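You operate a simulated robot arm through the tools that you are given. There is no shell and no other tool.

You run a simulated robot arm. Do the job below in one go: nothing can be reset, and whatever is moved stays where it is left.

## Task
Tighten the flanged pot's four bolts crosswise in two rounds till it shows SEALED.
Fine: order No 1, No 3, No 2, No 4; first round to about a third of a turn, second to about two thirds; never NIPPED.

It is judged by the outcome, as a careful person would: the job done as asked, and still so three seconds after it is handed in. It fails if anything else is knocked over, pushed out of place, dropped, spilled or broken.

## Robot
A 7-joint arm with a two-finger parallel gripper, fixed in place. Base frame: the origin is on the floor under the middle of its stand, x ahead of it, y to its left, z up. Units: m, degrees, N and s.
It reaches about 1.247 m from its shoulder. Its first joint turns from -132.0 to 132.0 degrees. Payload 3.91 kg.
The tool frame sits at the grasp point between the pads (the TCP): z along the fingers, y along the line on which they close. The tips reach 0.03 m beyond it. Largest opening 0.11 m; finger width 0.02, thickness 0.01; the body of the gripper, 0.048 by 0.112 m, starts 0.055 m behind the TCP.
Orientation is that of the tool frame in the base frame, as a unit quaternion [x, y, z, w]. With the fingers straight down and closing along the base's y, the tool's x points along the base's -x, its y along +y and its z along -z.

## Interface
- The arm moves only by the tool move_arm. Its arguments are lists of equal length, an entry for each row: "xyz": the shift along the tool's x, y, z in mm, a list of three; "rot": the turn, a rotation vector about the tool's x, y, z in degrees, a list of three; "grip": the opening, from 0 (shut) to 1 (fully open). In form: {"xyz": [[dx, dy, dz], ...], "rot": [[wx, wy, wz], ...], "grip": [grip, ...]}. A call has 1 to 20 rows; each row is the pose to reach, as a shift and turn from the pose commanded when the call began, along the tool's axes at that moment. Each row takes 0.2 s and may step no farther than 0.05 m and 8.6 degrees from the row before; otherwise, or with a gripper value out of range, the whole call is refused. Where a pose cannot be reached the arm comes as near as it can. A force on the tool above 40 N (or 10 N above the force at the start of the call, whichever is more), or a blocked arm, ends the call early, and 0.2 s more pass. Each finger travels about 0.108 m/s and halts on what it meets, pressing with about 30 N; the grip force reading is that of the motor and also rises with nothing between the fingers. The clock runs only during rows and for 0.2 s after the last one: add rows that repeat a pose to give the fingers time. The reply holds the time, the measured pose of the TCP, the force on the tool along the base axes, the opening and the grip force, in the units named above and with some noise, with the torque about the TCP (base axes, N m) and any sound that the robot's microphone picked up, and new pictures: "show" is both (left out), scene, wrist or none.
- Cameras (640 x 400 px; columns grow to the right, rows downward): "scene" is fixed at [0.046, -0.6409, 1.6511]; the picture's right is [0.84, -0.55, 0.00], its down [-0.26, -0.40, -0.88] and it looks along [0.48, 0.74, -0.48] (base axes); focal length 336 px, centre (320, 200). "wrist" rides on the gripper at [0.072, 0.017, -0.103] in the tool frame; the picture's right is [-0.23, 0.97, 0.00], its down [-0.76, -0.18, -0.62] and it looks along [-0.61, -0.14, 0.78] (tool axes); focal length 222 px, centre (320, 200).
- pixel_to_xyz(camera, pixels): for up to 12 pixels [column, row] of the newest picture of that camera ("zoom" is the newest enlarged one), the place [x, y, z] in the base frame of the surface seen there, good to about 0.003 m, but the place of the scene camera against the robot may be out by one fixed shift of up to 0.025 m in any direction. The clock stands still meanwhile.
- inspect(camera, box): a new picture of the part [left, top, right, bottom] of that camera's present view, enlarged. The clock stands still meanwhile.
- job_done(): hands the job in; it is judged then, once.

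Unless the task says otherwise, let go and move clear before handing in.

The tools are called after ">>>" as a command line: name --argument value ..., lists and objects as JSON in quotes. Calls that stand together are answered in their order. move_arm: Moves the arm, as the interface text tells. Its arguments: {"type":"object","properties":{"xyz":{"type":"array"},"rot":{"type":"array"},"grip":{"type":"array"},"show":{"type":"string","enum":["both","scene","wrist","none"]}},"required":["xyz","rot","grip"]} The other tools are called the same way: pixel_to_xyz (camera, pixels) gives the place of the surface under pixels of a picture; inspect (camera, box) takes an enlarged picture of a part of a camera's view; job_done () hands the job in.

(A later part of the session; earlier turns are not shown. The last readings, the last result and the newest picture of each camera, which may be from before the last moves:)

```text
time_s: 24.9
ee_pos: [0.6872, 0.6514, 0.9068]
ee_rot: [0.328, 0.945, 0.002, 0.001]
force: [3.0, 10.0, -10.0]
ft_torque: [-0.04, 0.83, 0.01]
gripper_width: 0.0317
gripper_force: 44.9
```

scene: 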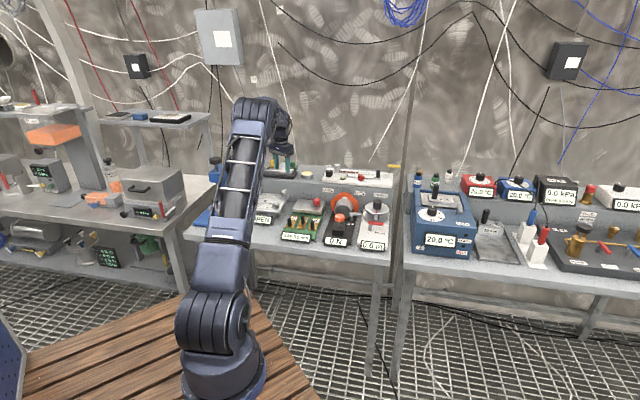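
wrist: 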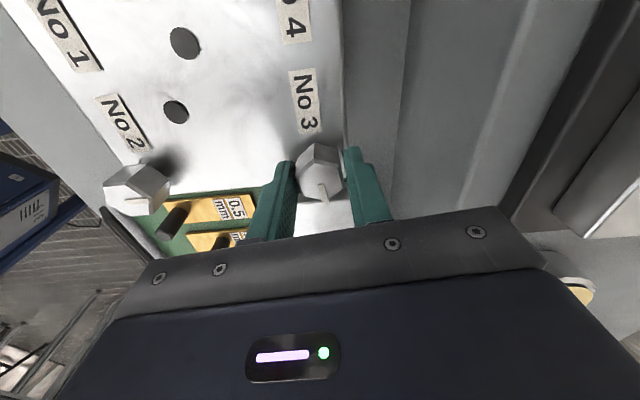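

Side load is down to 10 N. I'll turn another 15° with a small compensating nudge.

>>> move_arm --xyz '[[0.15, 0.3, 0.2], [0.15, 0.3, 0.3], [0.15, 0.3, 0.3]]' --rot '[[0, 0, 7.5], [0, 0, 15], [0, 0, 15]]' --grip '[0, 0, 0]' --show "none"

```text
time_s: 25.7
ee_pos: [0.6889, 0.6515, 0.9074]
ee_rot: [0.45, 0.893, 0.001, 0.0]
force: [-4.0, -2.7, -10.6]
ft_torque: [-0.96, 0.38, 0.02]
gripper_width: 0.0316
gripper_force: 44.8
```

Force is now near zero sideways at 77° turned. Continuing another 22.5°.

>>> move_arm --xyz '[[0, -0.1, 0.2], [0, -0.2, 0.3], [0, -0.3, 0.3], [0, -0.3, 0.3]]' --rot '[[0, 0, 7.5], [0, 0, 15], [0, 0, 22.5], [0, 0, 22.5]]' --grip '[0, 0, 0, 0]' --show "wrist"

```text
time_s: 26.7
ee_pos: [0.6878, 0.6513, 0.9065]
ee_rot: [0.615, 0.788, 0.002, 0.0]
force: [-0.9, -1.7, -3.9]
ft_torque: [-1.04, 0.47, -0.02]
gripper_width: 0.0317
gripper_force: 45.1
```

wrist: 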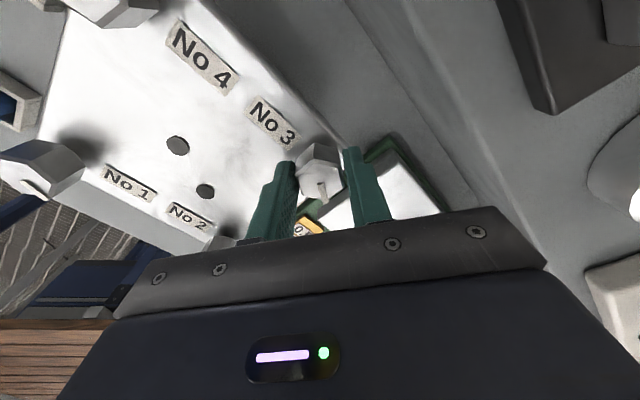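

Forces are tiny now and yaw is 75.9° (100° turned). I'll finish the last 20°.

>>> move_arm --xyz '[[0, 0, 0.1], [0, -0.1, 0.1], [0, -0.1, 0.1], [0, -0.1, 0.1]]' --rot '[[0, 0, 7], [0, 0, 14], [0, 0, 20], [0, 0, 20]]' --grip '[0, 0, 0, 0]' --show "none"

```text
time_s: 27.7
ee_pos: [0.6899, 0.651, 0.9071]
ee_rot: [0.743, 0.67, 0.002, -0.001]
force: [14.3, 8.1, -2.3]
ft_torque: [-0.26, 0.22, 0.0]
gripper_width: 0.0317
gripper_force: 44.8
```

Yaw is 95.9°, so No 3 has turned 120°. I'll release and lift.

>>> move_arm --xyz '[[0, 0, 0], [0, 0, 0], [0, 0, 0], [0, 0, -20], [0, 0, -50], [0, 0, -90], [0, 0, -130], [0, 0, -130]]' --rot '[[0, 0, 0], [0, 0, 0], [0, 0, 0], [0, 0, 0], [0, 0, 0], [0, 0, 0], [0, 0, 0], [0, 0, 0]]' --grip '[0.4, 0.5, 0.5, 0.5, 0.5, 0.5, 0.5, 0.5]'

>>> inspect --camera "scene" --box '[245, 180, 305, 222]'

>>> inspect --camera "wrist" --box '[280, 80, 360, 140]'

```text
time_s: 29.5
ee_pos: [0.6865, 0.6505, 1.0369]
ee_rot: [0.742, 0.67, 0.002, 0.0]
force: [-0.9, -0.7, 0.6]
ft_torque: [0.02, 0.02, 0.02]
gripper_width: 0.055
gripper_force: 0.1
```

scene: 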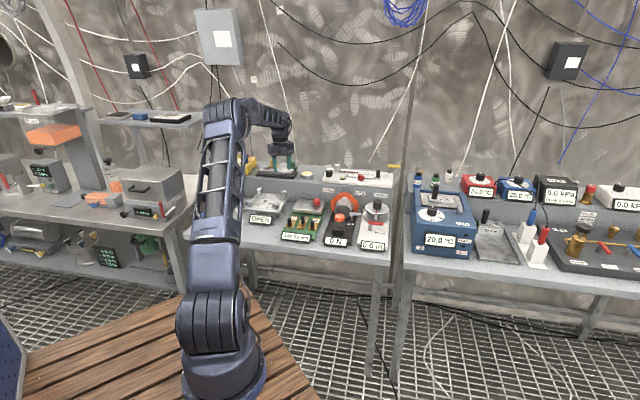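
wrist: 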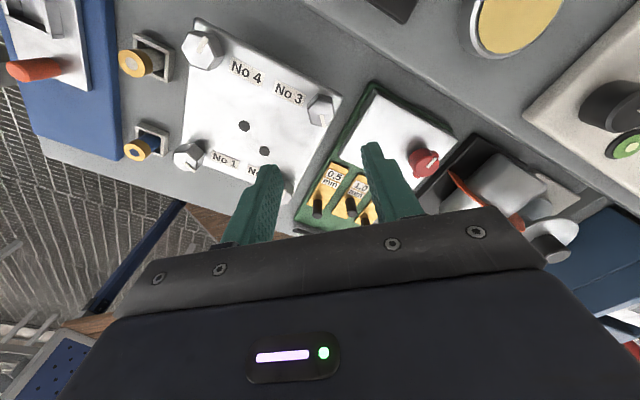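

```text
9.52 times, centred on (275, 201) of scene
```

zoom: 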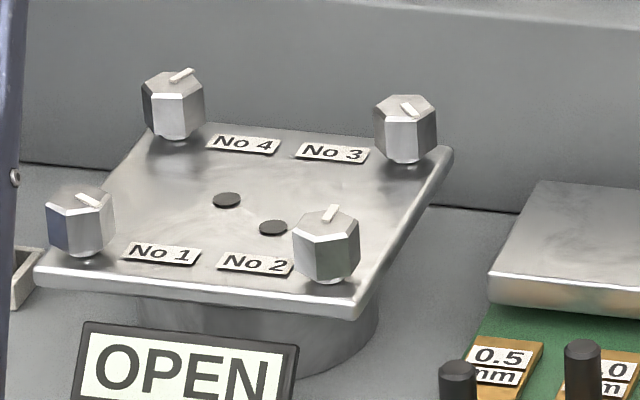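

```text
6.67 times, centred on (320, 110) of wrist
```

zoom: 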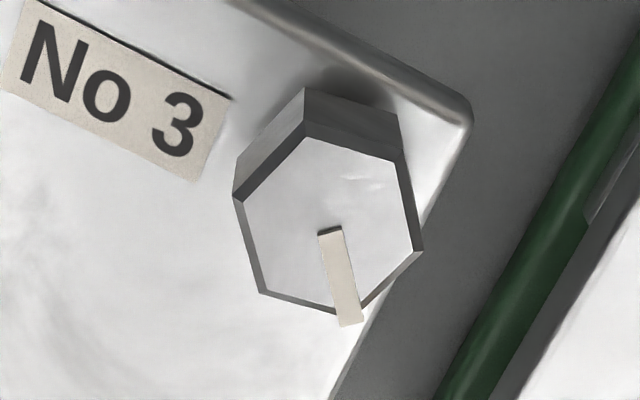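

No 3's mark has turned to face the front (about −96°) and the display still reads OPEN. Next is No 2, at about (0.601, 0.563) by symmetry. I'll move there at height while unwinding the wrist to yaw ≈ −41°.

>>> move_arm --xyz '[[-5.7, -4.55, 0], [-11.4, -9.1, 0], [-17.1, -13.65, 0], [-22.8, -18.2, 0], [-28.4, -22.7, 0], [-34.1, -27.3, 0], [-39.8, -31.8, 0], [-45.5, -36.4, 0], [-51.2, -40.9, 0], [-56.9, -45.5, 0], [-62.6, -50, 0], [-68.3, -54.6, 0], [-73.9, -59.1, 0], [-79.6, -63.7, 0], [-85.3, -68.2, 0], [-91, -72.7, 0], [-96.7, -77.3, 0], [-96.7, -77.3, 0]]' --rot '[[0, 0, -8.06], [0, 0, -16.12], [0, 0, -24.18], [0, 0, -32.24], [0, 0, -40.3], [0, 0, -48.36], [0, 0, -56.42], [0, 0, -64.48], [0, 0, -72.54], [0, 0, -80.6], [0, 0, -88.66], [0, 0, -96.72], [0, 0, -104.78], [0, 0, -112.84], [0, 0, -120.9], [0, 0, -128.96], [0, 0, -137], [0, 0, -137]]' --grip '[0.5, 0.5, 0.5, 0.5, 0.5, 0.5, 0.5, 0.5, 0.5, 0.5, 0.5, 0.5, 0.5, 0.5, 0.5, 0.5, 0.5, 0.5]'

>>> inspect --camera "wrist" --box '[280, 80, 360, 140]'

```text
time_s: 33.3
ee_pos: [0.6008, 0.5625, 1.0357]
ee_rot: [-0.353, 0.936, 0.001, 0.001]
force: [-0.2, 0.0, 0.1]
ft_torque: [0.01, -0.01, 0.0]
gripper_width: 0.055
gripper_force: 0.1
```

scene: 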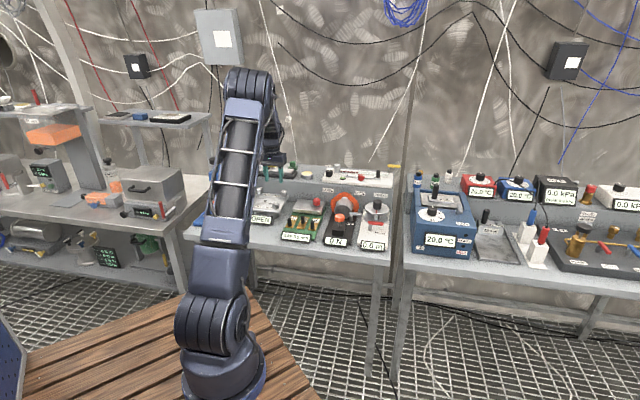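
wrist: 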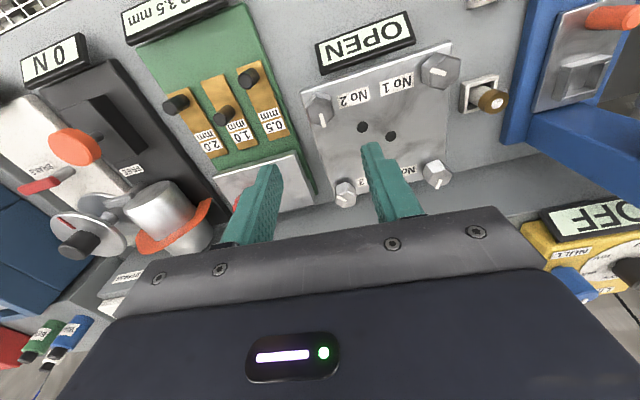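

```text
6.67 times, centred on (320, 110) of wrist
```

zoom: 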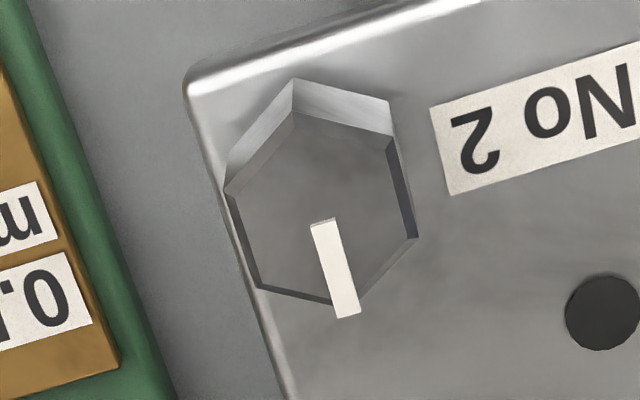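

No 2 sits at wrist (320.4,111.6), within about 1 mm of the TCP line, with its flats about 1.5° off. I'll apply a +1 mm tool-x and −1.5° correction and descend to gripping height.

>>> move_arm --xyz '[[1, 0, 25], [1, 0, 50], [1, 0, 75], [1, 0, 95], [1, 0, 110], [1, 0, 122], [1, 0, 128.5], [1, 0, 128.5]]' --rot '[[0, 0, -1.5], [0, 0, -1.5], [0, 0, -1.5], [0, 0, -1.5], [0, 0, -1.5], [0, 0, -1.5], [0, 0, -1.5], [0, 0, -1.5]]' --grip '[0.5, 0.5, 0.5, 0.5, 0.5, 0.5, 0.5, 0.5]' --show "wrist"

>>> inspect --camera "wrist" --box '[250, 100, 390, 220]'

```text
time_s: 35.1
ee_pos: [0.5995, 0.5618, 0.9071]
ee_rot: [-0.363, 0.932, 0.001, 0.002]
force: [0.6, 0.1, 0.8]
ft_torque: [-0.01, -0.01, -0.02]
gripper_width: 0.0549
gripper_force: 0.1
```

wrist: 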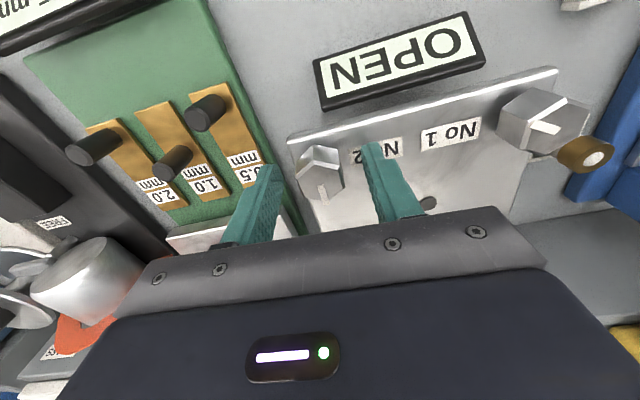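

```text
3.33 times, centred on (320, 160) of wrist
```

zoom: 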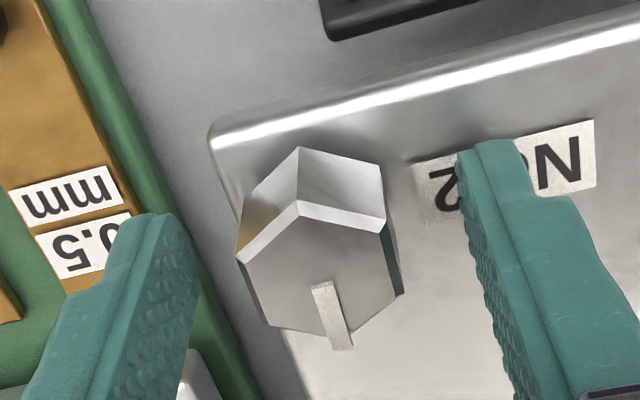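

No 2 is between the pads at about (321.4,181.7). From the previous fits I'll nudge +0.6/+0.3 mm to centre better, then close.

>>> move_arm --xyz '[[0.6, 0.3, 0], [0.6, 0.3, 0], [0.6, 0.3, 0], [0.6, 0.3, 0], [0.6, 0.3, 0]]' --rot '[[0, 0, 0], [0, 0, 0], [0, 0, 0], [0, 0, 0], [0, 0, 0]]' --grip '[0.5, 0.3, 0.15, 0, 0]' --show "none"

```text
time_s: 36.3
ee_pos: [0.5994, 0.5611, 0.9066]
ee_rot: [-0.364, 0.931, 0.0, 0.002]
force: [2.5, -3.7, 0.2]
ft_torque: [-0.63, -0.45, 0.01]
gripper_width: 0.0319
gripper_force: 44.7
```

Good grip with only 4 N of side load. Turning clockwise 22.5°.

>>> move_arm --xyz '[[0, -0.2, 0], [0, -0.2, 0], [0, -0.2, 0], [0, -0.2, 0]]' --rot '[[0, 0, 7.5], [0, 0, 15], [0, 0, 22.5], [0, 0, 22.5]]' --grip '[0, 0, 0, 0]' --show "none"

```text
time_s: 37.3
ee_pos: [0.5998, 0.5629, 0.9075]
ee_rot: [-0.174, 0.985, 0.001, 0.001]
force: [-0.1, 0.2, -6.9]
ft_torque: [-0.52, -0.39, 0.0]
gripper_width: 0.0317
gripper_force: 44.9
```

Side force is essentially zero, so this grip is well centred. Continuing 30° more.

>>> move_arm --xyz '[[0, 0, 0.1], [0, 0, 0.2], [0, 0, 0.3], [0, 0, 0.3], [0, 0, 0.3]]' --rot '[[0, 0, 7.5], [0, 0, 15], [0, 0, 22.5], [0, 0, 30], [0, 0, 30]]' --grip '[0, 0, 0, 0, 0]' --show "wrist"

```text
time_s: 38.5
ee_pos: [0.5996, 0.5622, 0.9073]
ee_rot: [0.086, 0.996, 0.002, 0.001]
force: [4.7, 23.3, -9.6]
ft_torque: [-0.17, -0.6, 0.04]
gripper_width: 0.0315
gripper_force: 45.1
```

wrist: 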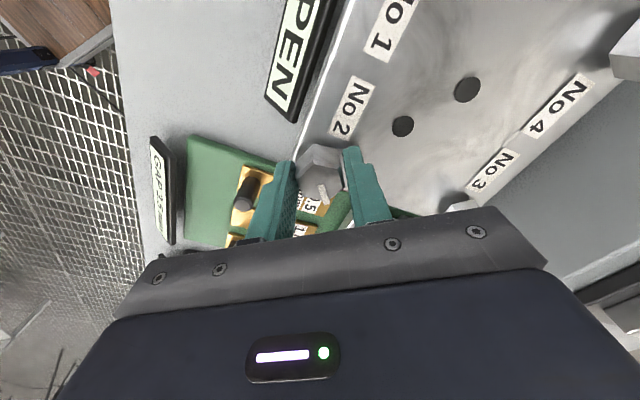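

At 52.5° a +23 N load in y has built up. I'll follow it by 0.9 mm and continue another 15°.

>>> move_arm --xyz '[[0, 0.5, 0.2], [0, 0.9, 0.3], [0, 0.9, 0.3], [0, 0.9, 0.3]]' --rot '[[0, 0, 0], [0, 0, 7.5], [0, 0, 15], [0, 0, 15]]' --grip '[0, 0, 0, 0]' --show "none"

```text
time_s: 39.5
ee_pos: [0.5991, 0.5639, 0.9077]
ee_rot: [0.216, 0.976, 0.002, 0.001]
force: [0.0, 16.0, 9.3]
ft_torque: [-0.24, 0.54, 0.03]
gripper_width: 0.0315
gripper_force: 44.8
```

At 67.5° there is 16 N along +y. Following it by 0.7 mm and turning 15° more.

>>> move_arm --xyz '[[0.2, 0.4, -0.2], [0.3, 0.65, -0.2], [0.3, 0.65, -0.2], [0.3, 0.65, -0.2]]' --rot '[[0, 0, 0], [0, 0, 7.5], [0, 0, 15], [0, 0, 15]]' --grip '[0, 0, 0, 0]' --show "none"

```text
time_s: 40.5
ee_pos: [0.6005, 0.5636, 0.9083]
ee_rot: [0.341, 0.94, 0.003, 0.001]
force: [0.1, 14.3, 17.5]
ft_torque: [-0.54, 0.05, -0.03]
gripper_width: 0.0318
gripper_force: 44.7
```

82.5° turned; residuals are +14 N in y and +17 N upward. I'll raise 0.6 mm, shift with the load and continue 15°.

>>> move_arm --xyz '[[0.2, 0.25, -0.4], [0.4, 0.5, -0.6], [0.4, 0.5, -0.6], [0.4, 0.5, -0.6]]' --rot '[[0, 0, 0], [0, 0, 7.5], [0, 0, 15], [0, 0, 15]]' --grip '[0, 0, 0, 0]' --show "none"

```text
time_s: 41.5
ee_pos: [0.5998, 0.5655, 0.9071]
ee_rot: [0.461, 0.887, 0.001, 0.0]
force: [6.7, 12.7, 2.5]
ft_torque: [-0.78, -0.21, 0.05]
gripper_width: 0.0319
gripper_force: 45.1
```

97.5° turned with 14 N of load. Following it and turning the last 22.5° to reach 120°.

>>> move_arm --xyz '[[0.2, 0.4, 0], [0.3, 0.55, 0], [0.3, 0.55, 0], [0.3, 0.55, 0], [0.3, 0.55, 0]]' --rot '[[0, 0, 0], [0, 0, 7.5], [0, 0, 15], [0, 0, 22.5], [0, 0, 22.5]]' --grip '[0, 0, 0, 0, 0]' --show "none"

```text
time_s: 42.7
ee_pos: [0.6, 0.5636, 0.9076]
ee_rot: [0.625, 0.781, 0.001, -0.001]
force: [9.6, -2.2, -11.0]
ft_torque: [-0.87, 0.1, 0.03]
gripper_width: 0.0314
gripper_force: 45.2
```

Yaw is 77.3°, so No 2 has turned 120°. I'll release, lift and check.

>>> move_arm --xyz '[[0, 0, 0], [0, 0, 0], [0, 0, 0], [0, 0, -20], [0, 0, -50], [0, 0, -90], [0, 0, -130], [0, 0, -130]]' --rot '[[0, 0, 0], [0, 0, 0], [0, 0, 0], [0, 0, 0], [0, 0, 0], [0, 0, 0], [0, 0, 0], [0, 0, 0]]' --grip '[0.4, 0.5, 0.5, 0.5, 0.5, 0.5, 0.5, 0.5]'

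>>> inspect --camera "scene" --box '[245, 180, 305, 222]'

>>> inspect --camera "wrist" --box '[280, 80, 360, 140]'

```text
time_s: 44.5
ee_pos: [0.5987, 0.565, 1.0379]
ee_rot: [0.624, 0.781, 0.002, 0.0]
force: [0.0, -0.8, 0.5]
ft_torque: [0.04, -0.04, -0.02]
gripper_width: 0.0549
gripper_force: 0.0
```

scene: 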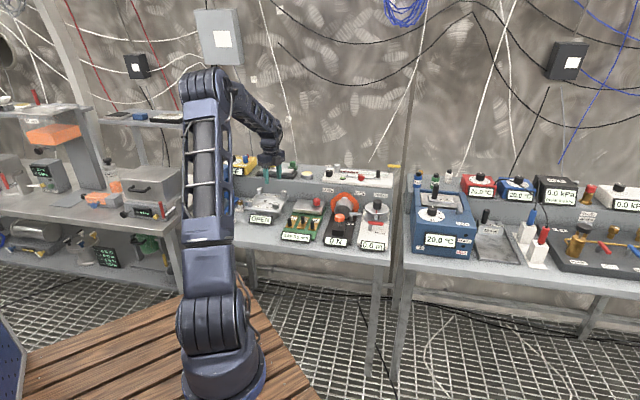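
wrist: 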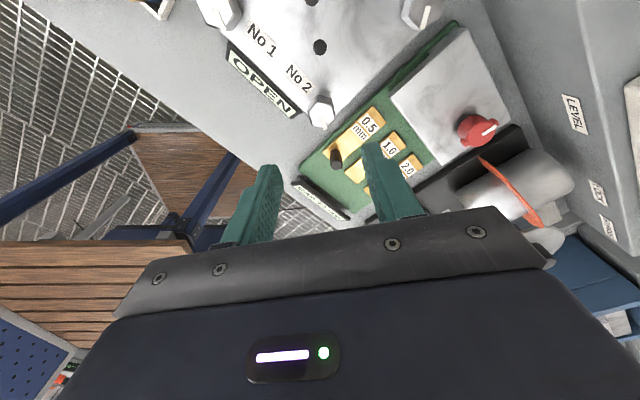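

```text
9.52 times, centred on (275, 201) of scene
```

zoom: 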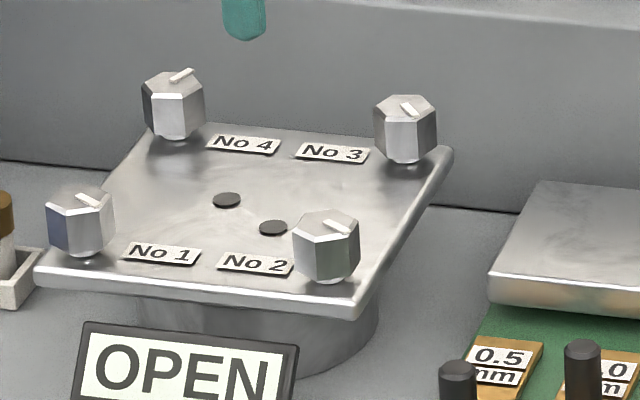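

```text
6.67 times, centred on (320, 110) of wrist
```

zoom: 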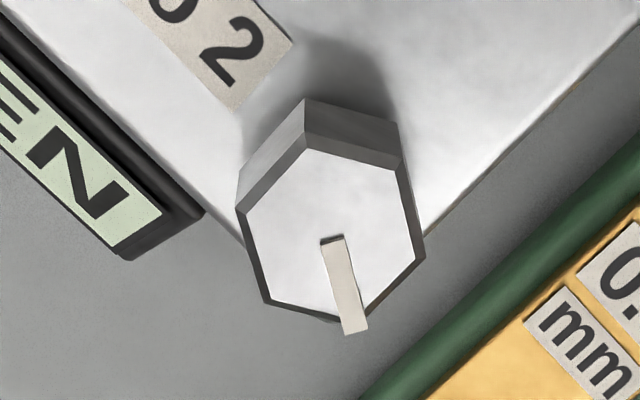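

No 2's mark now matches No 1's direction and the display still reads OPEN. Last of round one is No 4 near (0.602, 0.7375). I'll move there at height while unwinding to yaw ≈ −72°.

>>> move_arm --xyz '[[9.4, 2.3, 0], [18.7, 4.5, 0], [28.1, 6.8, 0], [37.5, 9, 0], [46.9, 11.3, 0], [56.2, 13.5, 0], [65.6, 15.8, 0], [75, 18, 0], [84.4, 20.3, 0], [93.7, 22.6, 0], [103.1, 24.8, 0], [112.5, 27.1, 0], [121.8, 29.3, 0], [131.2, 31.6, 0], [140.6, 33.8, 0], [150, 36.1, 0], [159.3, 38.3, 0], [168.7, 40.6, 0], [168.7, 40.6, 0]]' --rot '[[0, 0, -8.3], [0, 0, -16.6], [0, 0, -24.9], [0, 0, -33.2], [0, 0, -41.5], [0, 0, -49.8], [0, 0, -58.1], [0, 0, -66.4], [0, 0, -74.7], [0, 0, -83], [0, 0, -91.3], [0, 0, -99.6], [0, 0, -107.9], [0, 0, -116.2], [0, 0, -124.5], [0, 0, -132.8], [0, 0, -141.1], [0, 0, -149.3], [0, 0, -149.3]]' --grip '[0.5, 0.5, 0.5, 0.5, 0.5, 0.5, 0.5, 0.5, 0.5, 0.5, 0.5, 0.5, 0.5, 0.5, 0.5, 0.5, 0.5, 0.5, 0.5]'

>>> inspect --camera "wrist" --box '[280, 80, 360, 140]'

```text
time_s: 48.5
ee_pos: [0.6016, 0.7379, 1.0372]
ee_rot: [-0.588, 0.809, 0.001, 0.001]
force: [-0.7, -1.2, 0.5]
ft_torque: [-0.01, -0.01, 0.01]
gripper_width: 0.055
gripper_force: 0.1
```

scene: 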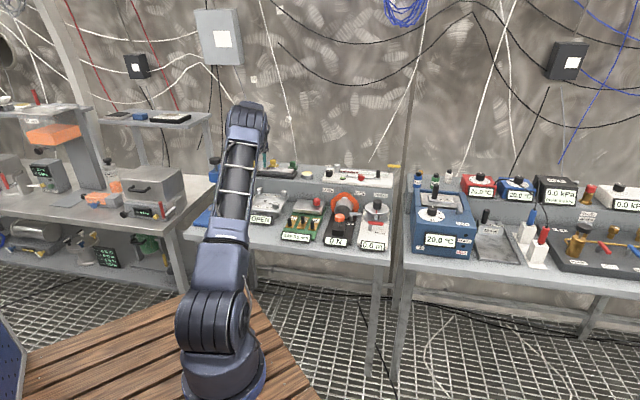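
wrist: 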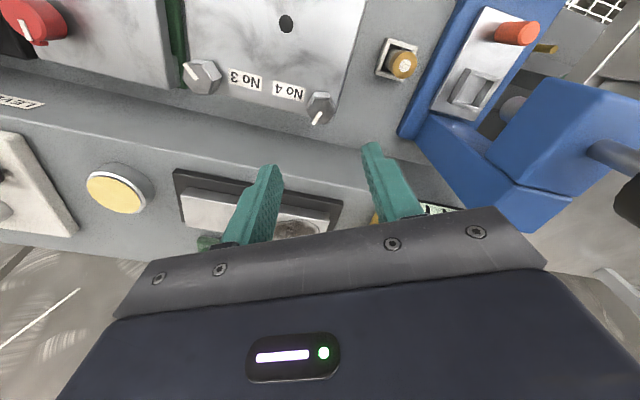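

```text
6.67 times, centred on (320, 110) of wrist
```

zoom: 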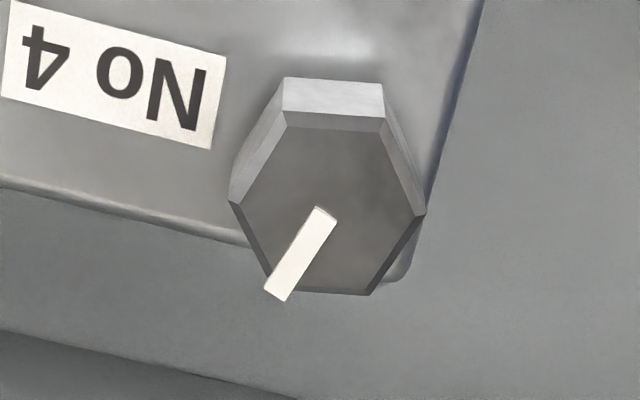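

No 4's hex has corners (and its mark) near 25°, so I need yaw −85° for square flats. The bolt also sits about 1.5 mm toward tool +x (row 110.7 against the calibrated 112.2), so I'll correct both and recheck.

>>> move_arm --xyz '[[1.5, 0, 0], [1.5, 0, 0], [1.5, 0, 0]]' --rot '[[0, 0, -7], [0, 0, -13.2], [0, 0, -13.2]]' --grip '[0.5, 0.5, 0.5]' --show "wrist"

>>> inspect --camera "wrist" --box '[280, 80, 360, 140]'

```text
time_s: 49.3
ee_pos: [0.6012, 0.7359, 1.0377]
ee_rot: [-0.677, 0.736, 0.001, 0.002]
force: [0.3, -0.4, -0.1]
ft_torque: [-0.03, -0.02, 0.03]
gripper_width: 0.055
gripper_force: 0.3
```

wrist: 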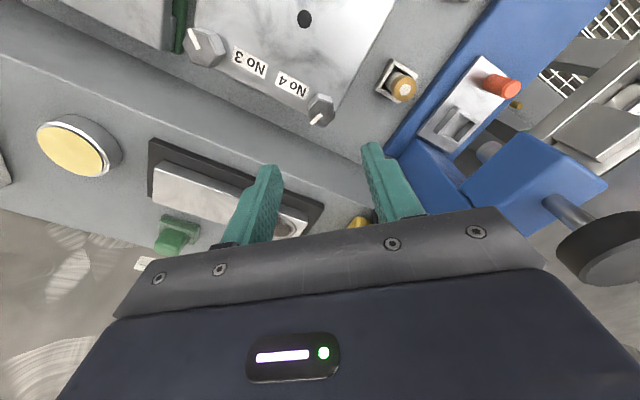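

```text
6.67 times, centred on (320, 110) of wrist
```

zoom: 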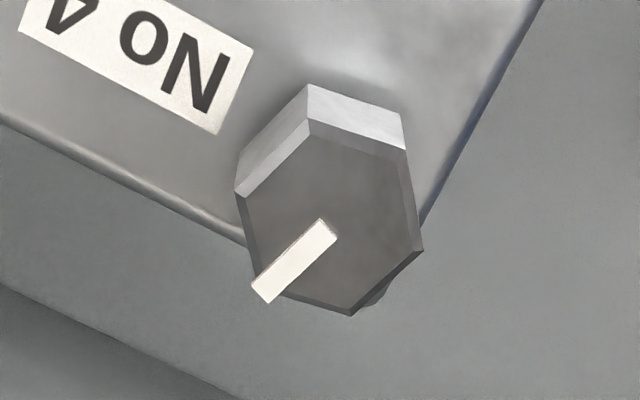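

Now the hex is aligned to within about 2° and centred at (321.7,113). I'll add +2° and descend to gripping height.

>>> move_arm --xyz '[[0, 0, 25], [0, 0, 50], [0, 0, 75], [0, 0, 95], [0, 0, 110], [0, 0, 122], [0, 0, 129.5], [0, 0, 129.5]]' --rot '[[0, 0, 2], [0, 0, 2], [0, 0, 2], [0, 0, 2], [0, 0, 2], [0, 0, 2], [0, 0, 2], [0, 0, 2]]' --grip '[0.5, 0.5, 0.5, 0.5, 0.5, 0.5, 0.5, 0.5]' --show "wrist"

>>> inspect --camera "wrist" --box '[250, 100, 390, 220]'

```text
time_s: 51.1
ee_pos: [0.6023, 0.7359, 0.9089]
ee_rot: [-0.664, 0.748, 0.001, 0.003]
force: [0.3, 0.4, 0.7]
ft_torque: [0.0, 0.0, 0.04]
gripper_width: 0.0548
gripper_force: 0.1
```

wrist: 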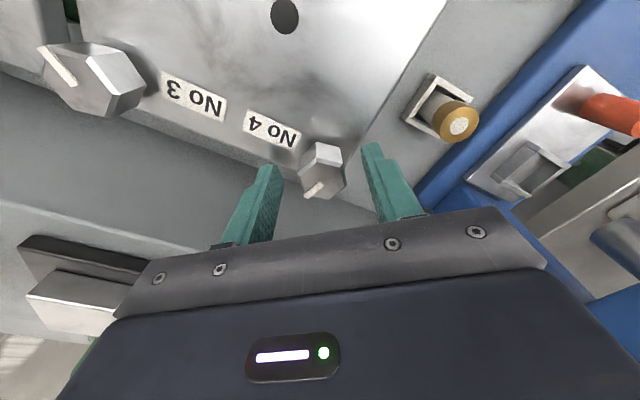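

```text
3.33 times, centred on (320, 160) of wrist
```

zoom: 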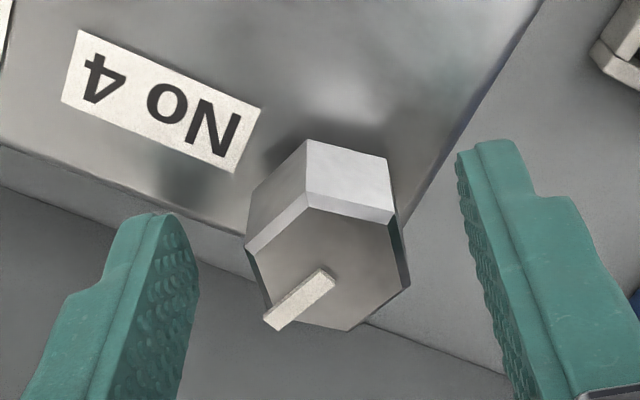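

The bolt centre is at (322.8,179.8), about 0.9 mm toward +tool y. I'll shift by that and close.

>>> move_arm --xyz '[[0, 0.9, 0.3], [0, 0.9, 0.3], [0, 0.9, 0.3], [0, 0.9, 0.3], [0, 0.9, 0.3]]' --rot '[[0, 0, 0], [0, 0, 0], [0, 0, 0], [0, 0, 0], [0, 0, 0]]' --grip '[0.5, 0.3, 0.15, 0, 0]' --show "wrist"

>>> inspect --camera "wrist" --box '[250, 100, 390, 220]'

```text
time_s: 52.3
ee_pos: [0.5997, 0.7376, 0.9087]
ee_rot: [-0.664, 0.748, 0.001, 0.002]
force: [-12.5, -1.0, 0.3]
ft_torque: [-0.13, 0.89, 0.02]
gripper_width: 0.0316
gripper_force: 45.0
```

wrist: 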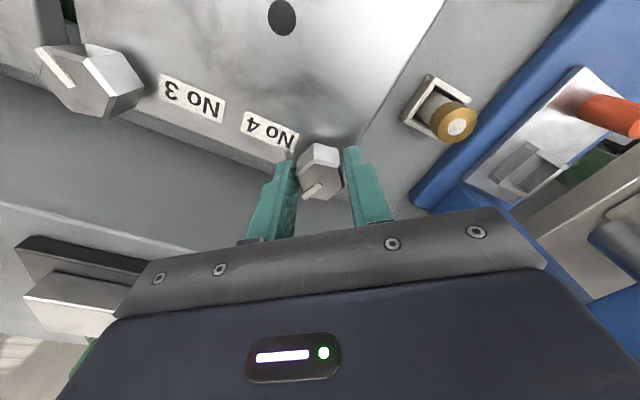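

```text
3.33 times, centred on (320, 160) of wrist
```

zoom: 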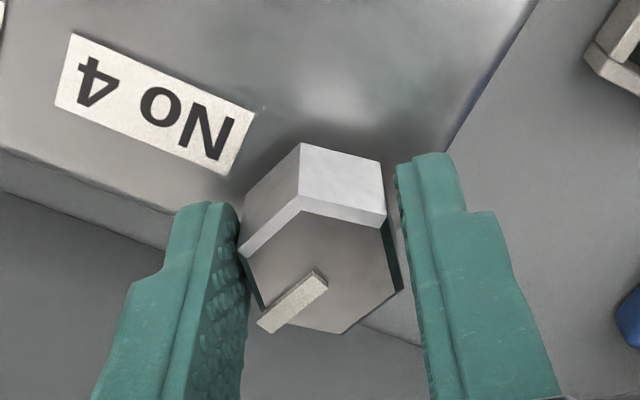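

Gripped square on the flats with 12 N along +tool y. I'll relieve that by 0.6 mm and turn 22.5°.

>>> move_arm --xyz '[[0, 0.6, 0], [0, 0.6, 0], [0, 0.6, 0], [0, 0.6, 0], [0, 0.6, 0]]' --rot '[[0, 0, 0], [0, 0, 7.5], [0, 0, 15], [0, 0, 22.5], [0, 0, 22.5]]' --grip '[0, 0, 0, 0, 0]' --show "none"

```text
time_s: 53.5
ee_pos: [0.6001, 0.7369, 0.9082]
ee_rot: [-0.504, 0.864, 0.001, 0.0]
force: [-17.1, -11.8, -5.9]
ft_torque: [-0.78, 1.33, 0.03]
gripper_width: 0.0315
gripper_force: 44.9
```

22.5° turned, with 21 N toward (−x,−y). Following it and turning 15° more.

>>> move_arm --xyz '[[0.5, 0.3, 0], [0.8, 0.45, 0.2], [0.8, 0.45, 0.2], [0.8, 0.45, 0.2]]' --rot '[[0, 0, 0], [0, 0, 7.5], [0, 0, 15], [0, 0, 15]]' --grip '[0, 0, 0, 0]' --show "none"

```text
time_s: 54.5
ee_pos: [0.6002, 0.737, 0.909]
ee_rot: [-0.388, 0.922, 0.002, 0.002]
force: [-14.4, -5.3, -6.1]
ft_torque: [-0.6, -0.32, 0.03]
gripper_width: 0.0316
gripper_force: 45.1
```

37.5° turned, 15 N. Following and turning another 22.5°.

>>> move_arm --xyz '[[0.4, 0.2, 0.1], [0.6, 0.3, 0.2], [0.6, 0.3, 0.2], [0.6, 0.3, 0.2], [0.6, 0.3, 0.2]]' --rot '[[0, 0, 0], [0, 0, 7.5], [0, 0, 15], [0, 0, 22.5], [0, 0, 22.5]]' --grip '[0, 0, 0, 0, 0]' --show "wrist"

```text
time_s: 55.7
ee_pos: [0.5995, 0.7379, 0.9084]
ee_rot: [-0.201, 0.98, 0.002, 0.002]
force: [1.6, 18.9, -6.2]
ft_torque: [0.42, -1.06, 0.03]
gripper_width: 0.0318
gripper_force: 44.7
```

wrist: 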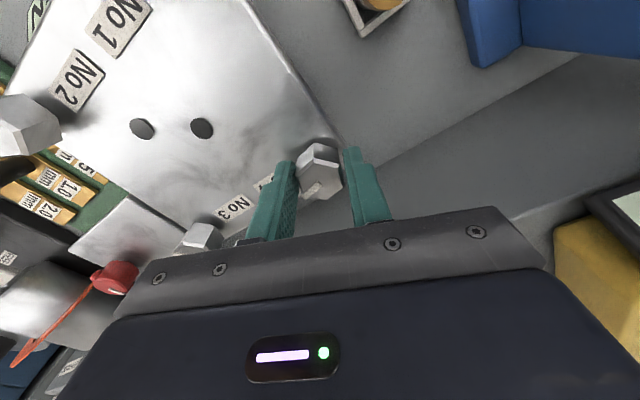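

60° turned, now +19 N in y. Following it and turning 22.5° more.

>>> move_arm --xyz '[[-0.2, 0.5, 0.1], [-0.3, 0.8, 0.2], [-0.3, 0.8, 0.2], [-0.3, 0.8, 0.2], [-0.3, 0.8, 0.2]]' --rot '[[0, 0, 0], [0, 0, 7.5], [0, 0, 15], [0, 0, 22.5], [0, 0, 22.5]]' --grip '[0, 0, 0, 0, 0]' --show "none"

```text
time_s: 56.9
ee_pos: [0.5997, 0.7375, 0.9083]
ee_rot: [-0.005, 1.0, 0.001, 0.002]
force: [13.8, 30.2, 3.9]
ft_torque: [0.11, -0.63, 0.07]
gripper_width: 0.0314
gripper_force: 45.0
```

82.5° turned with 33 N building up in (+x,+y). I'll relieve this first without turning.

>>> move_arm --xyz '[[-0.3, 0.7, 0], [-0.6, 1.3, 0], [-0.6, 1.3, 0]]' --rot '[[0, 0, 0], [0, 0, 0], [0, 0, 0]]' --grip '[0, 0, 0]' --show "none"

```text
time_s: 57.7
ee_pos: [0.6001, 0.7378, 0.9086]
ee_rot: [-0.006, 1.0, 0.001, 0.001]
force: [6.9, 11.7, 10.2]
ft_torque: [-0.43, -0.38, 0.01]
gripper_width: 0.0314
gripper_force: 45.3
```

Down to 14 N. Continuing with 15° more and another small nudge.

>>> move_arm --xyz '[[-0.3, 0.5, -0.2], [-0.5, 0.9, -0.3], [-0.5, 0.9, -0.3], [-0.5, 0.9, -0.3]]' --rot '[[0, 0, 0], [0, 0, 7.5], [0, 0, 15], [0, 0, 15]]' --grip '[0, 0, 0, 0]' --show "none"

```text
time_s: 58.7
ee_pos: [0.6002, 0.7386, 0.9096]
ee_rot: [0.125, 0.992, 0.002, 0.0]
force: [-9.5, -18.4, 8.7]
ft_torque: [-0.95, 0.9, -0.06]
gripper_width: 0.0316
gripper_force: 44.2
```

97.6° turned, now a bit over-corrected (−18 N in y). I'll back off 0.8 mm and finish the last 22.4°.

>>> move_arm --xyz '[[0.1, -0.5, -0.2], [0.15, -0.8, -0.3], [0.15, -0.8, -0.3], [0.15, -0.8, -0.3], [0.15, -0.8, -0.3]]' --rot '[[0, 0, 0], [0, 0, 7.5], [0, 0, 15], [0, 0, 22.4], [0, 0, 22.4]]' --grip '[0, 0, 0, 0, 0]' --show "none"

```text
time_s: 59.9
ee_pos: [0.5994, 0.7395, 0.9078]
ee_rot: [0.316, 0.949, 0.002, 0.0]
force: [-8.4, -8.0, -1.0]
ft_torque: [-1.06, -0.11, -0.04]
gripper_width: 0.0315
gripper_force: 44.4
```

Yaw is 36.8°, so No 4 has turned 120° and round one is complete. I'll release, lift and check the marks and the display.

>>> move_arm --xyz '[[0, 0, 0], [0, 0, 0], [0, 0, 0], [0, 0, -20], [0, 0, -50], [0, 0, -90], [0, 0, -130], [0, 0, -130]]' --rot '[[0, 0, 0], [0, 0, 0], [0, 0, 0], [0, 0, 0], [0, 0, 0], [0, 0, 0], [0, 0, 0], [0, 0, 0]]' --grip '[0.4, 0.5, 0.5, 0.5, 0.5, 0.5, 0.5, 0.5]'

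>>> inspect --camera "scene" --box '[245, 180, 305, 222]'

>>> inspect --camera "wrist" --box '[280, 80, 360, 140]'

```text
time_s: 61.7
ee_pos: [0.6007, 0.739, 1.0395]
ee_rot: [0.315, 0.949, 0.002, 0.0]
force: [-0.4, -0.2, -1.0]
ft_torque: [-0.03, 0.02, 0.0]
gripper_width: 0.0551
gripper_force: 0.0
```

scene: 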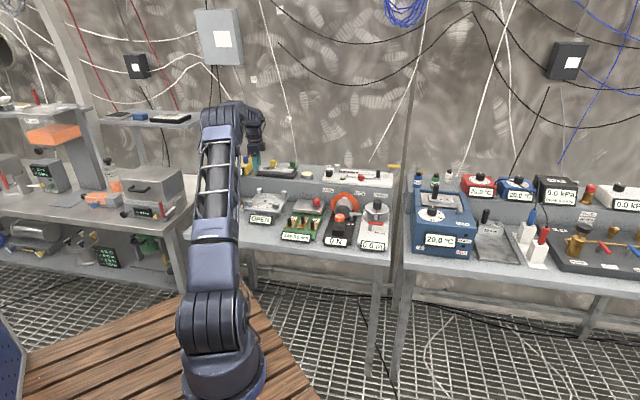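
wrist: 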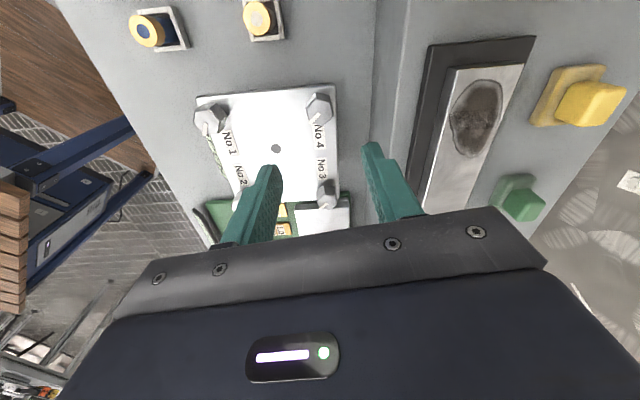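

```text
9.52 times, centred on (275, 201) of scene
```

zoom: 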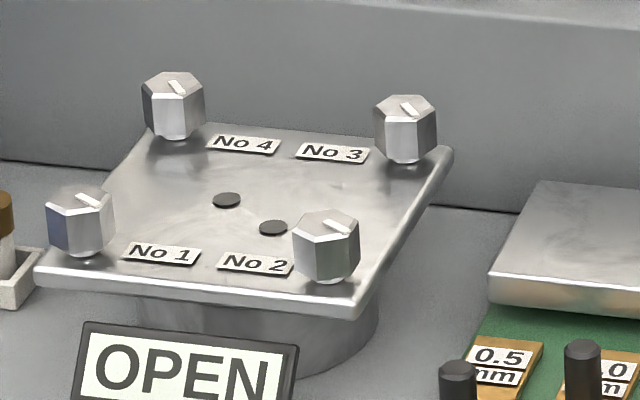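

```text
6.67 times, centred on (320, 110) of wrist
```

zoom: 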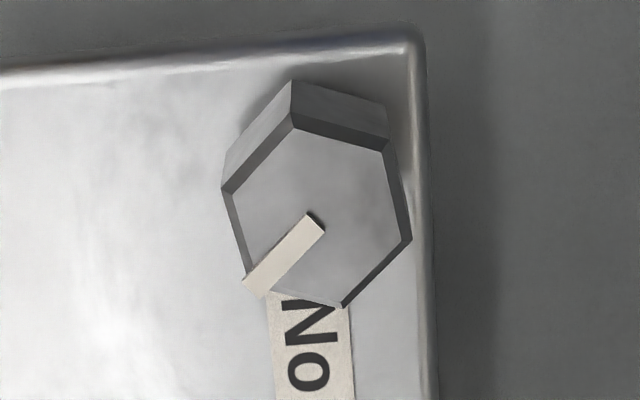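

All four marks have turned a third of a turn and the display still reads OPEN, not NIPPED. Round two starts with No 1 at (0.5135, 0.6505). I'll move over and turn to yaw −45°.

>>> move_arm --xyz '[[1.6, -12.3, 0], [3.3, -24.6, 0], [4.9, -36.9, 0], [6.6, -49.2, 0], [8.2, -61.5, 0], [9.8, -73.8, 0], [11.5, -86.1, 0], [13.1, -98.4, 0], [14.8, -110.7, 0], [16.4, -123, 0], [16.4, -123, 0]]' --rot '[[0, 0, -8.18], [0, 0, -16.36], [0, 0, -24.54], [0, 0, -32.72], [0, 0, -40.9], [0, 0, -49.08], [0, 0, -57.26], [0, 0, -65.44], [0, 0, -73.62], [0, 0, -81.8], [0, 0, -81.8]]' --grip '[0.5, 0.5, 0.5, 0.5, 0.5, 0.5, 0.5, 0.5, 0.5, 0.5, 0.5]' --show "wrist"

>>> inspect --camera "wrist" --box '[280, 80, 360, 140]'

```text
time_s: 64.1
ee_pos: [0.5131, 0.6504, 1.0388]
ee_rot: [-0.384, 0.923, 0.0, 0.002]
force: [-0.1, -0.7, 0.2]
ft_torque: [0.02, 0.0, 0.04]
gripper_width: 0.0549
gripper_force: 0.0
```

wrist: 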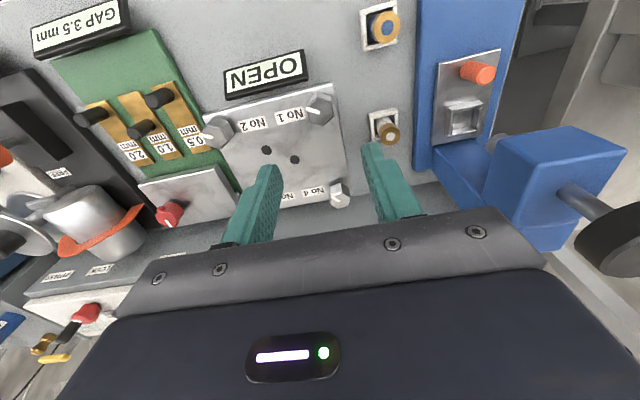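

```text
6.67 times, centred on (320, 110) of wrist
```

zoom: 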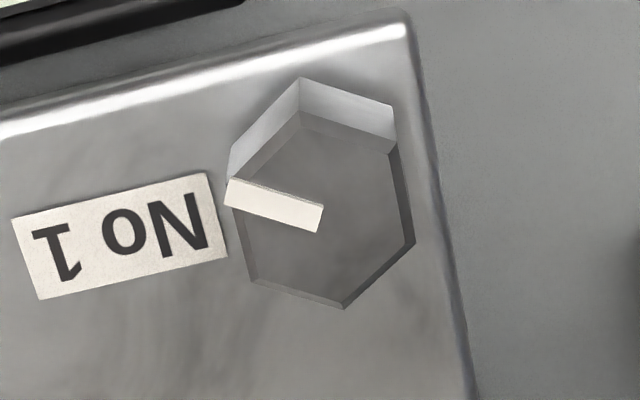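

No 1 is well centred at (320.3,111.9), with its mark 120° round from the start. I'll descend 131 mm and close.

>>> move_arm --xyz '[[0, 0, 25], [0, 0, 50], [0, 0, 75], [0, 0, 95], [0, 0, 110], [0, 0, 122], [0, 0, 131], [0, 0, 131], [0, 0, 131]]' --rot '[[0, 0, 0], [0, 0, 0], [0, 0, 0], [0, 0, 0], [0, 0, 0], [0, 0, 0], [0, 0, 0], [0, 0, 0], [0, 0, 0]]' --grip '[0.5, 0.5, 0.5, 0.5, 0.5, 0.5, 0.5, 0.5, 0.5]' --show "wrist"

>>> inspect --camera "wrist" --box '[250, 100, 390, 220]'

```text
time_s: 66.1
ee_pos: [0.5137, 0.6506, 0.9072]
ee_rot: [-0.383, 0.924, 0.001, 0.002]
force: [-0.2, 0.6, -0.4]
ft_torque: [0.0, -0.02, 0.03]
gripper_width: 0.0554
gripper_force: 0.0
```

wrist: 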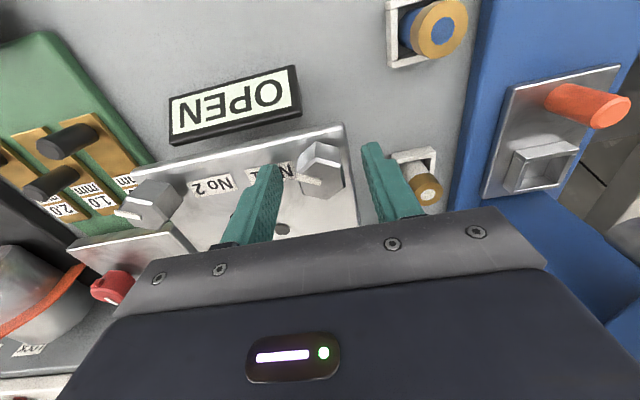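

```text
3.33 times, centred on (320, 160) of wrist
```

zoom: 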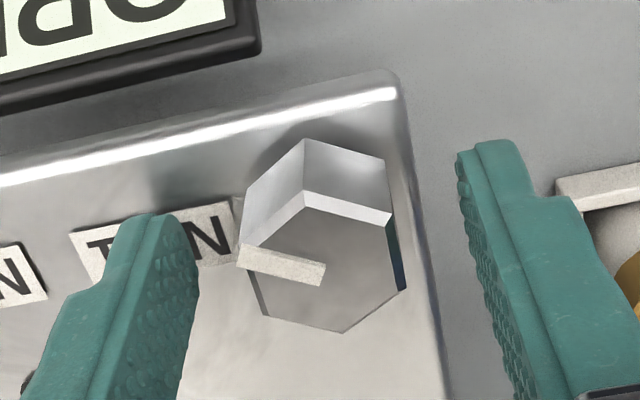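

The bolt is centred between the pads (321.5,180). Closing now.

>>> move_arm --xyz '[[0, 0, 0], [0, 0, 0], [0, 0, 0], [0, 0, 0]]' --rot '[[0, 0, 0], [0, 0, 0], [0, 0, 0], [0, 0, 0]]' --grip '[0.3, 0.15, 0, 0]' --show "none"

```text
time_s: 67.1
ee_pos: [0.5129, 0.651, 0.9071]
ee_rot: [-0.384, 0.923, 0.001, 0.001]
force: [-5.6, 7.8, -0.6]
ft_torque: [0.29, -0.05, -0.01]
gripper_width: 0.0316
gripper_force: 45.0
```

Gripped with about 9 N along +tool y. Relieving 0.5 mm and turning 22.5°.

>>> move_arm --xyz '[[0, 0.5, 0], [0, 0.5, 0], [0, 0.5, 0], [0, 0.5, 0], [0, 0.5, 0]]' --rot '[[0, 0, 0], [0, 0, 7.5], [0, 0, 15], [0, 0, 22.5], [0, 0, 22.5]]' --grip '[0, 0, 0, 0, 0]' --show "wrist"

>>> inspect --camera "wrist" --box '[250, 100, 390, 220]'

```text
time_s: 68.3
ee_pos: [0.5137, 0.6505, 0.9064]
ee_rot: [-0.194, 0.981, 0.001, 0.001]
force: [-6.3, 2.7, -8.0]
ft_torque: [0.11, -0.54, -0.03]
gripper_width: 0.0318
gripper_force: 45.3
```

wrist: 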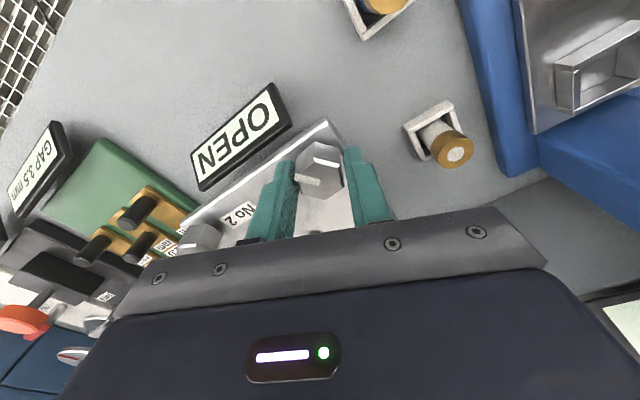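

```text
3.33 times, centred on (320, 160) of wrist
```

zoom: 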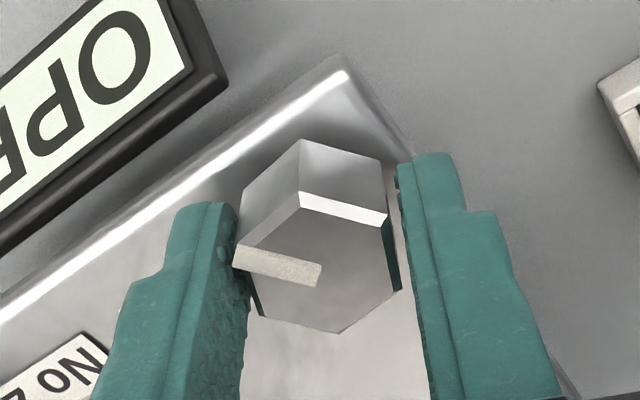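

Still locked and only 7 N of side load. Continuing 30° more.

>>> move_arm --xyz '[[0.2, 0.2, 0.1], [0.2, 0.2, 0.2], [0.2, 0.2, 0.3], [0.2, 0.2, 0.3], [0.2, 0.2, 0.3]]' --rot '[[0, 0, 7.5], [0, 0, 15], [0, 0, 22.5], [0, 0, 30], [0, 0, 30]]' --grip '[0, 0, 0, 0, 0]' --show "none"

```text
time_s: 69.5
ee_pos: [0.512, 0.6505, 0.9071]
ee_rot: [0.065, 0.998, 0.002, 0.0]
force: [-2.2, 1.9, -7.4]
ft_torque: [-0.8, -0.37, -0.01]
gripper_width: 0.0314
gripper_force: 45.1
```

Forces are tiny at 52.5° turned. Continuing 30° more.

>>> move_arm --xyz '[[0.05, 0.05, 0.1], [0.1, 0.1, 0.2], [0.1, 0.1, 0.2], [0.1, 0.1, 0.2], [0.1, 0.1, 0.2]]' --rot '[[0, 0, 7.5], [0, 0, 15], [0, 0, 22.5], [0, 0, 30], [0, 0, 30]]' --grip '[0, 0, 0, 0, 0]' --show "none"

```text
time_s: 70.7
ee_pos: [0.5129, 0.6505, 0.9072]
ee_rot: [0.321, 0.947, 0.002, 0.0]
force: [8.1, 5.3, -1.9]
ft_torque: [-0.75, -0.19, 0.01]
gripper_width: 0.0316
gripper_force: 45.4
```

82.7° turned, load 10 N. Turning 22.5° more with a 0.4 mm nudge.

>>> move_arm --xyz '[[-0.1, 0.3, 0], [-0.1, 0.45, 0], [-0.1, 0.45, 0], [-0.1, 0.45, 0]]' --rot '[[0, 0, 7.5], [0, 0, 15], [0, 0, 22.5], [0, 0, 22.5]]' --grip '[0, 0, 0, 0]' --show "none"

>>> inspect --camera "scene" --box '[230, 160, 330, 235]'

```text
time_s: 71.7
ee_pos: [0.5139, 0.6495, 0.9067]
ee_rot: [0.5, 0.866, 0.003, 0.0]
force: [-0.2, -10.3, 7.9]
ft_torque: [-1.38, 0.17, -0.03]
gripper_width: 0.0316
gripper_force: 45.1
```

```text
5.33 times, centred on (280, 198) of scene
```

zoom: 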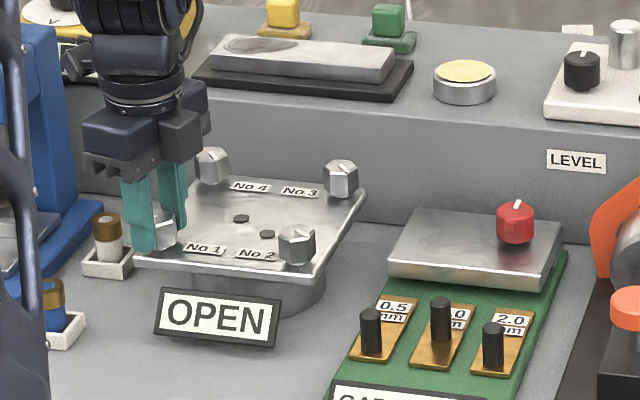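

105° turned and the display still reads OPEN. Turning the last 14.8°.

>>> move_arm --xyz '[[-0.3, -0.2, -0.2], [-0.4, -0.25, -0.3], [-0.4, -0.25, -0.3]]' --rot '[[0, 0, 7.5], [0, 0, 14.8], [0, 0, 14.8]]' --grip '[0, 0, 0]' --show "none"

```text
time_s: 72.5
ee_pos: [0.5138, 0.6502, 0.908]
ee_rot: [0.607, 0.795, 0.0, 0.0]
force: [1.2, -8.4, -1.5]
ft_torque: [-0.29, 0.42, 0.01]
gripper_width: 0.0317
gripper_force: 45.2
```

Yaw 74.7°: No 1 is at two thirds of a turn. I'll release, lift and check the display and mark.

>>> move_arm --xyz '[[0, 0, 0], [0, 0, 0], [0, 0, 0], [0, 0, -20], [0, 0, -50], [0, 0, -90], [0, 0, -130], [0, 0, -130]]' --rot '[[0, 0, 0], [0, 0, 0], [0, 0, 0], [0, 0, 0], [0, 0, 0], [0, 0, 0], [0, 0, 0], [0, 0, 0]]' --grip '[0.4, 0.5, 0.5, 0.5, 0.5, 0.5, 0.5, 0.5]' --show "wrist"

>>> inspect --camera "scene" --box '[245, 180, 305, 222]'

```text
time_s: 74.3
ee_pos: [0.5136, 0.6517, 1.0356]
ee_rot: [0.607, 0.794, 0.002, 0.0]
force: [0.5, 0.1, 0.6]
ft_torque: [0.0, -0.02, 0.01]
gripper_width: 0.0549
gripper_force: 0.0
```

wrist: 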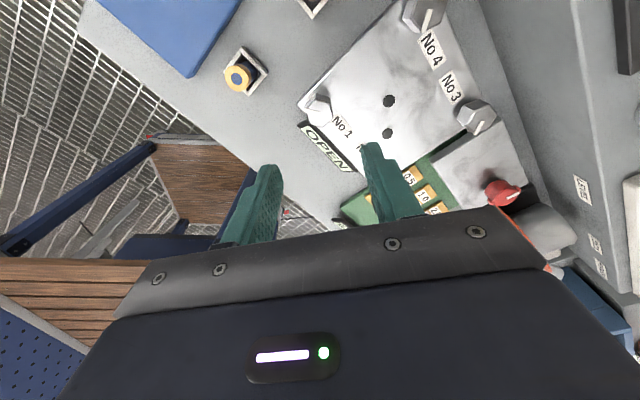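

```text
9.52 times, centred on (275, 201) of scene
```

zoom: 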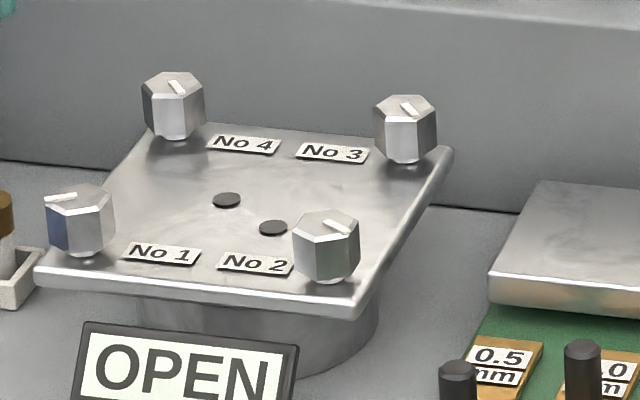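

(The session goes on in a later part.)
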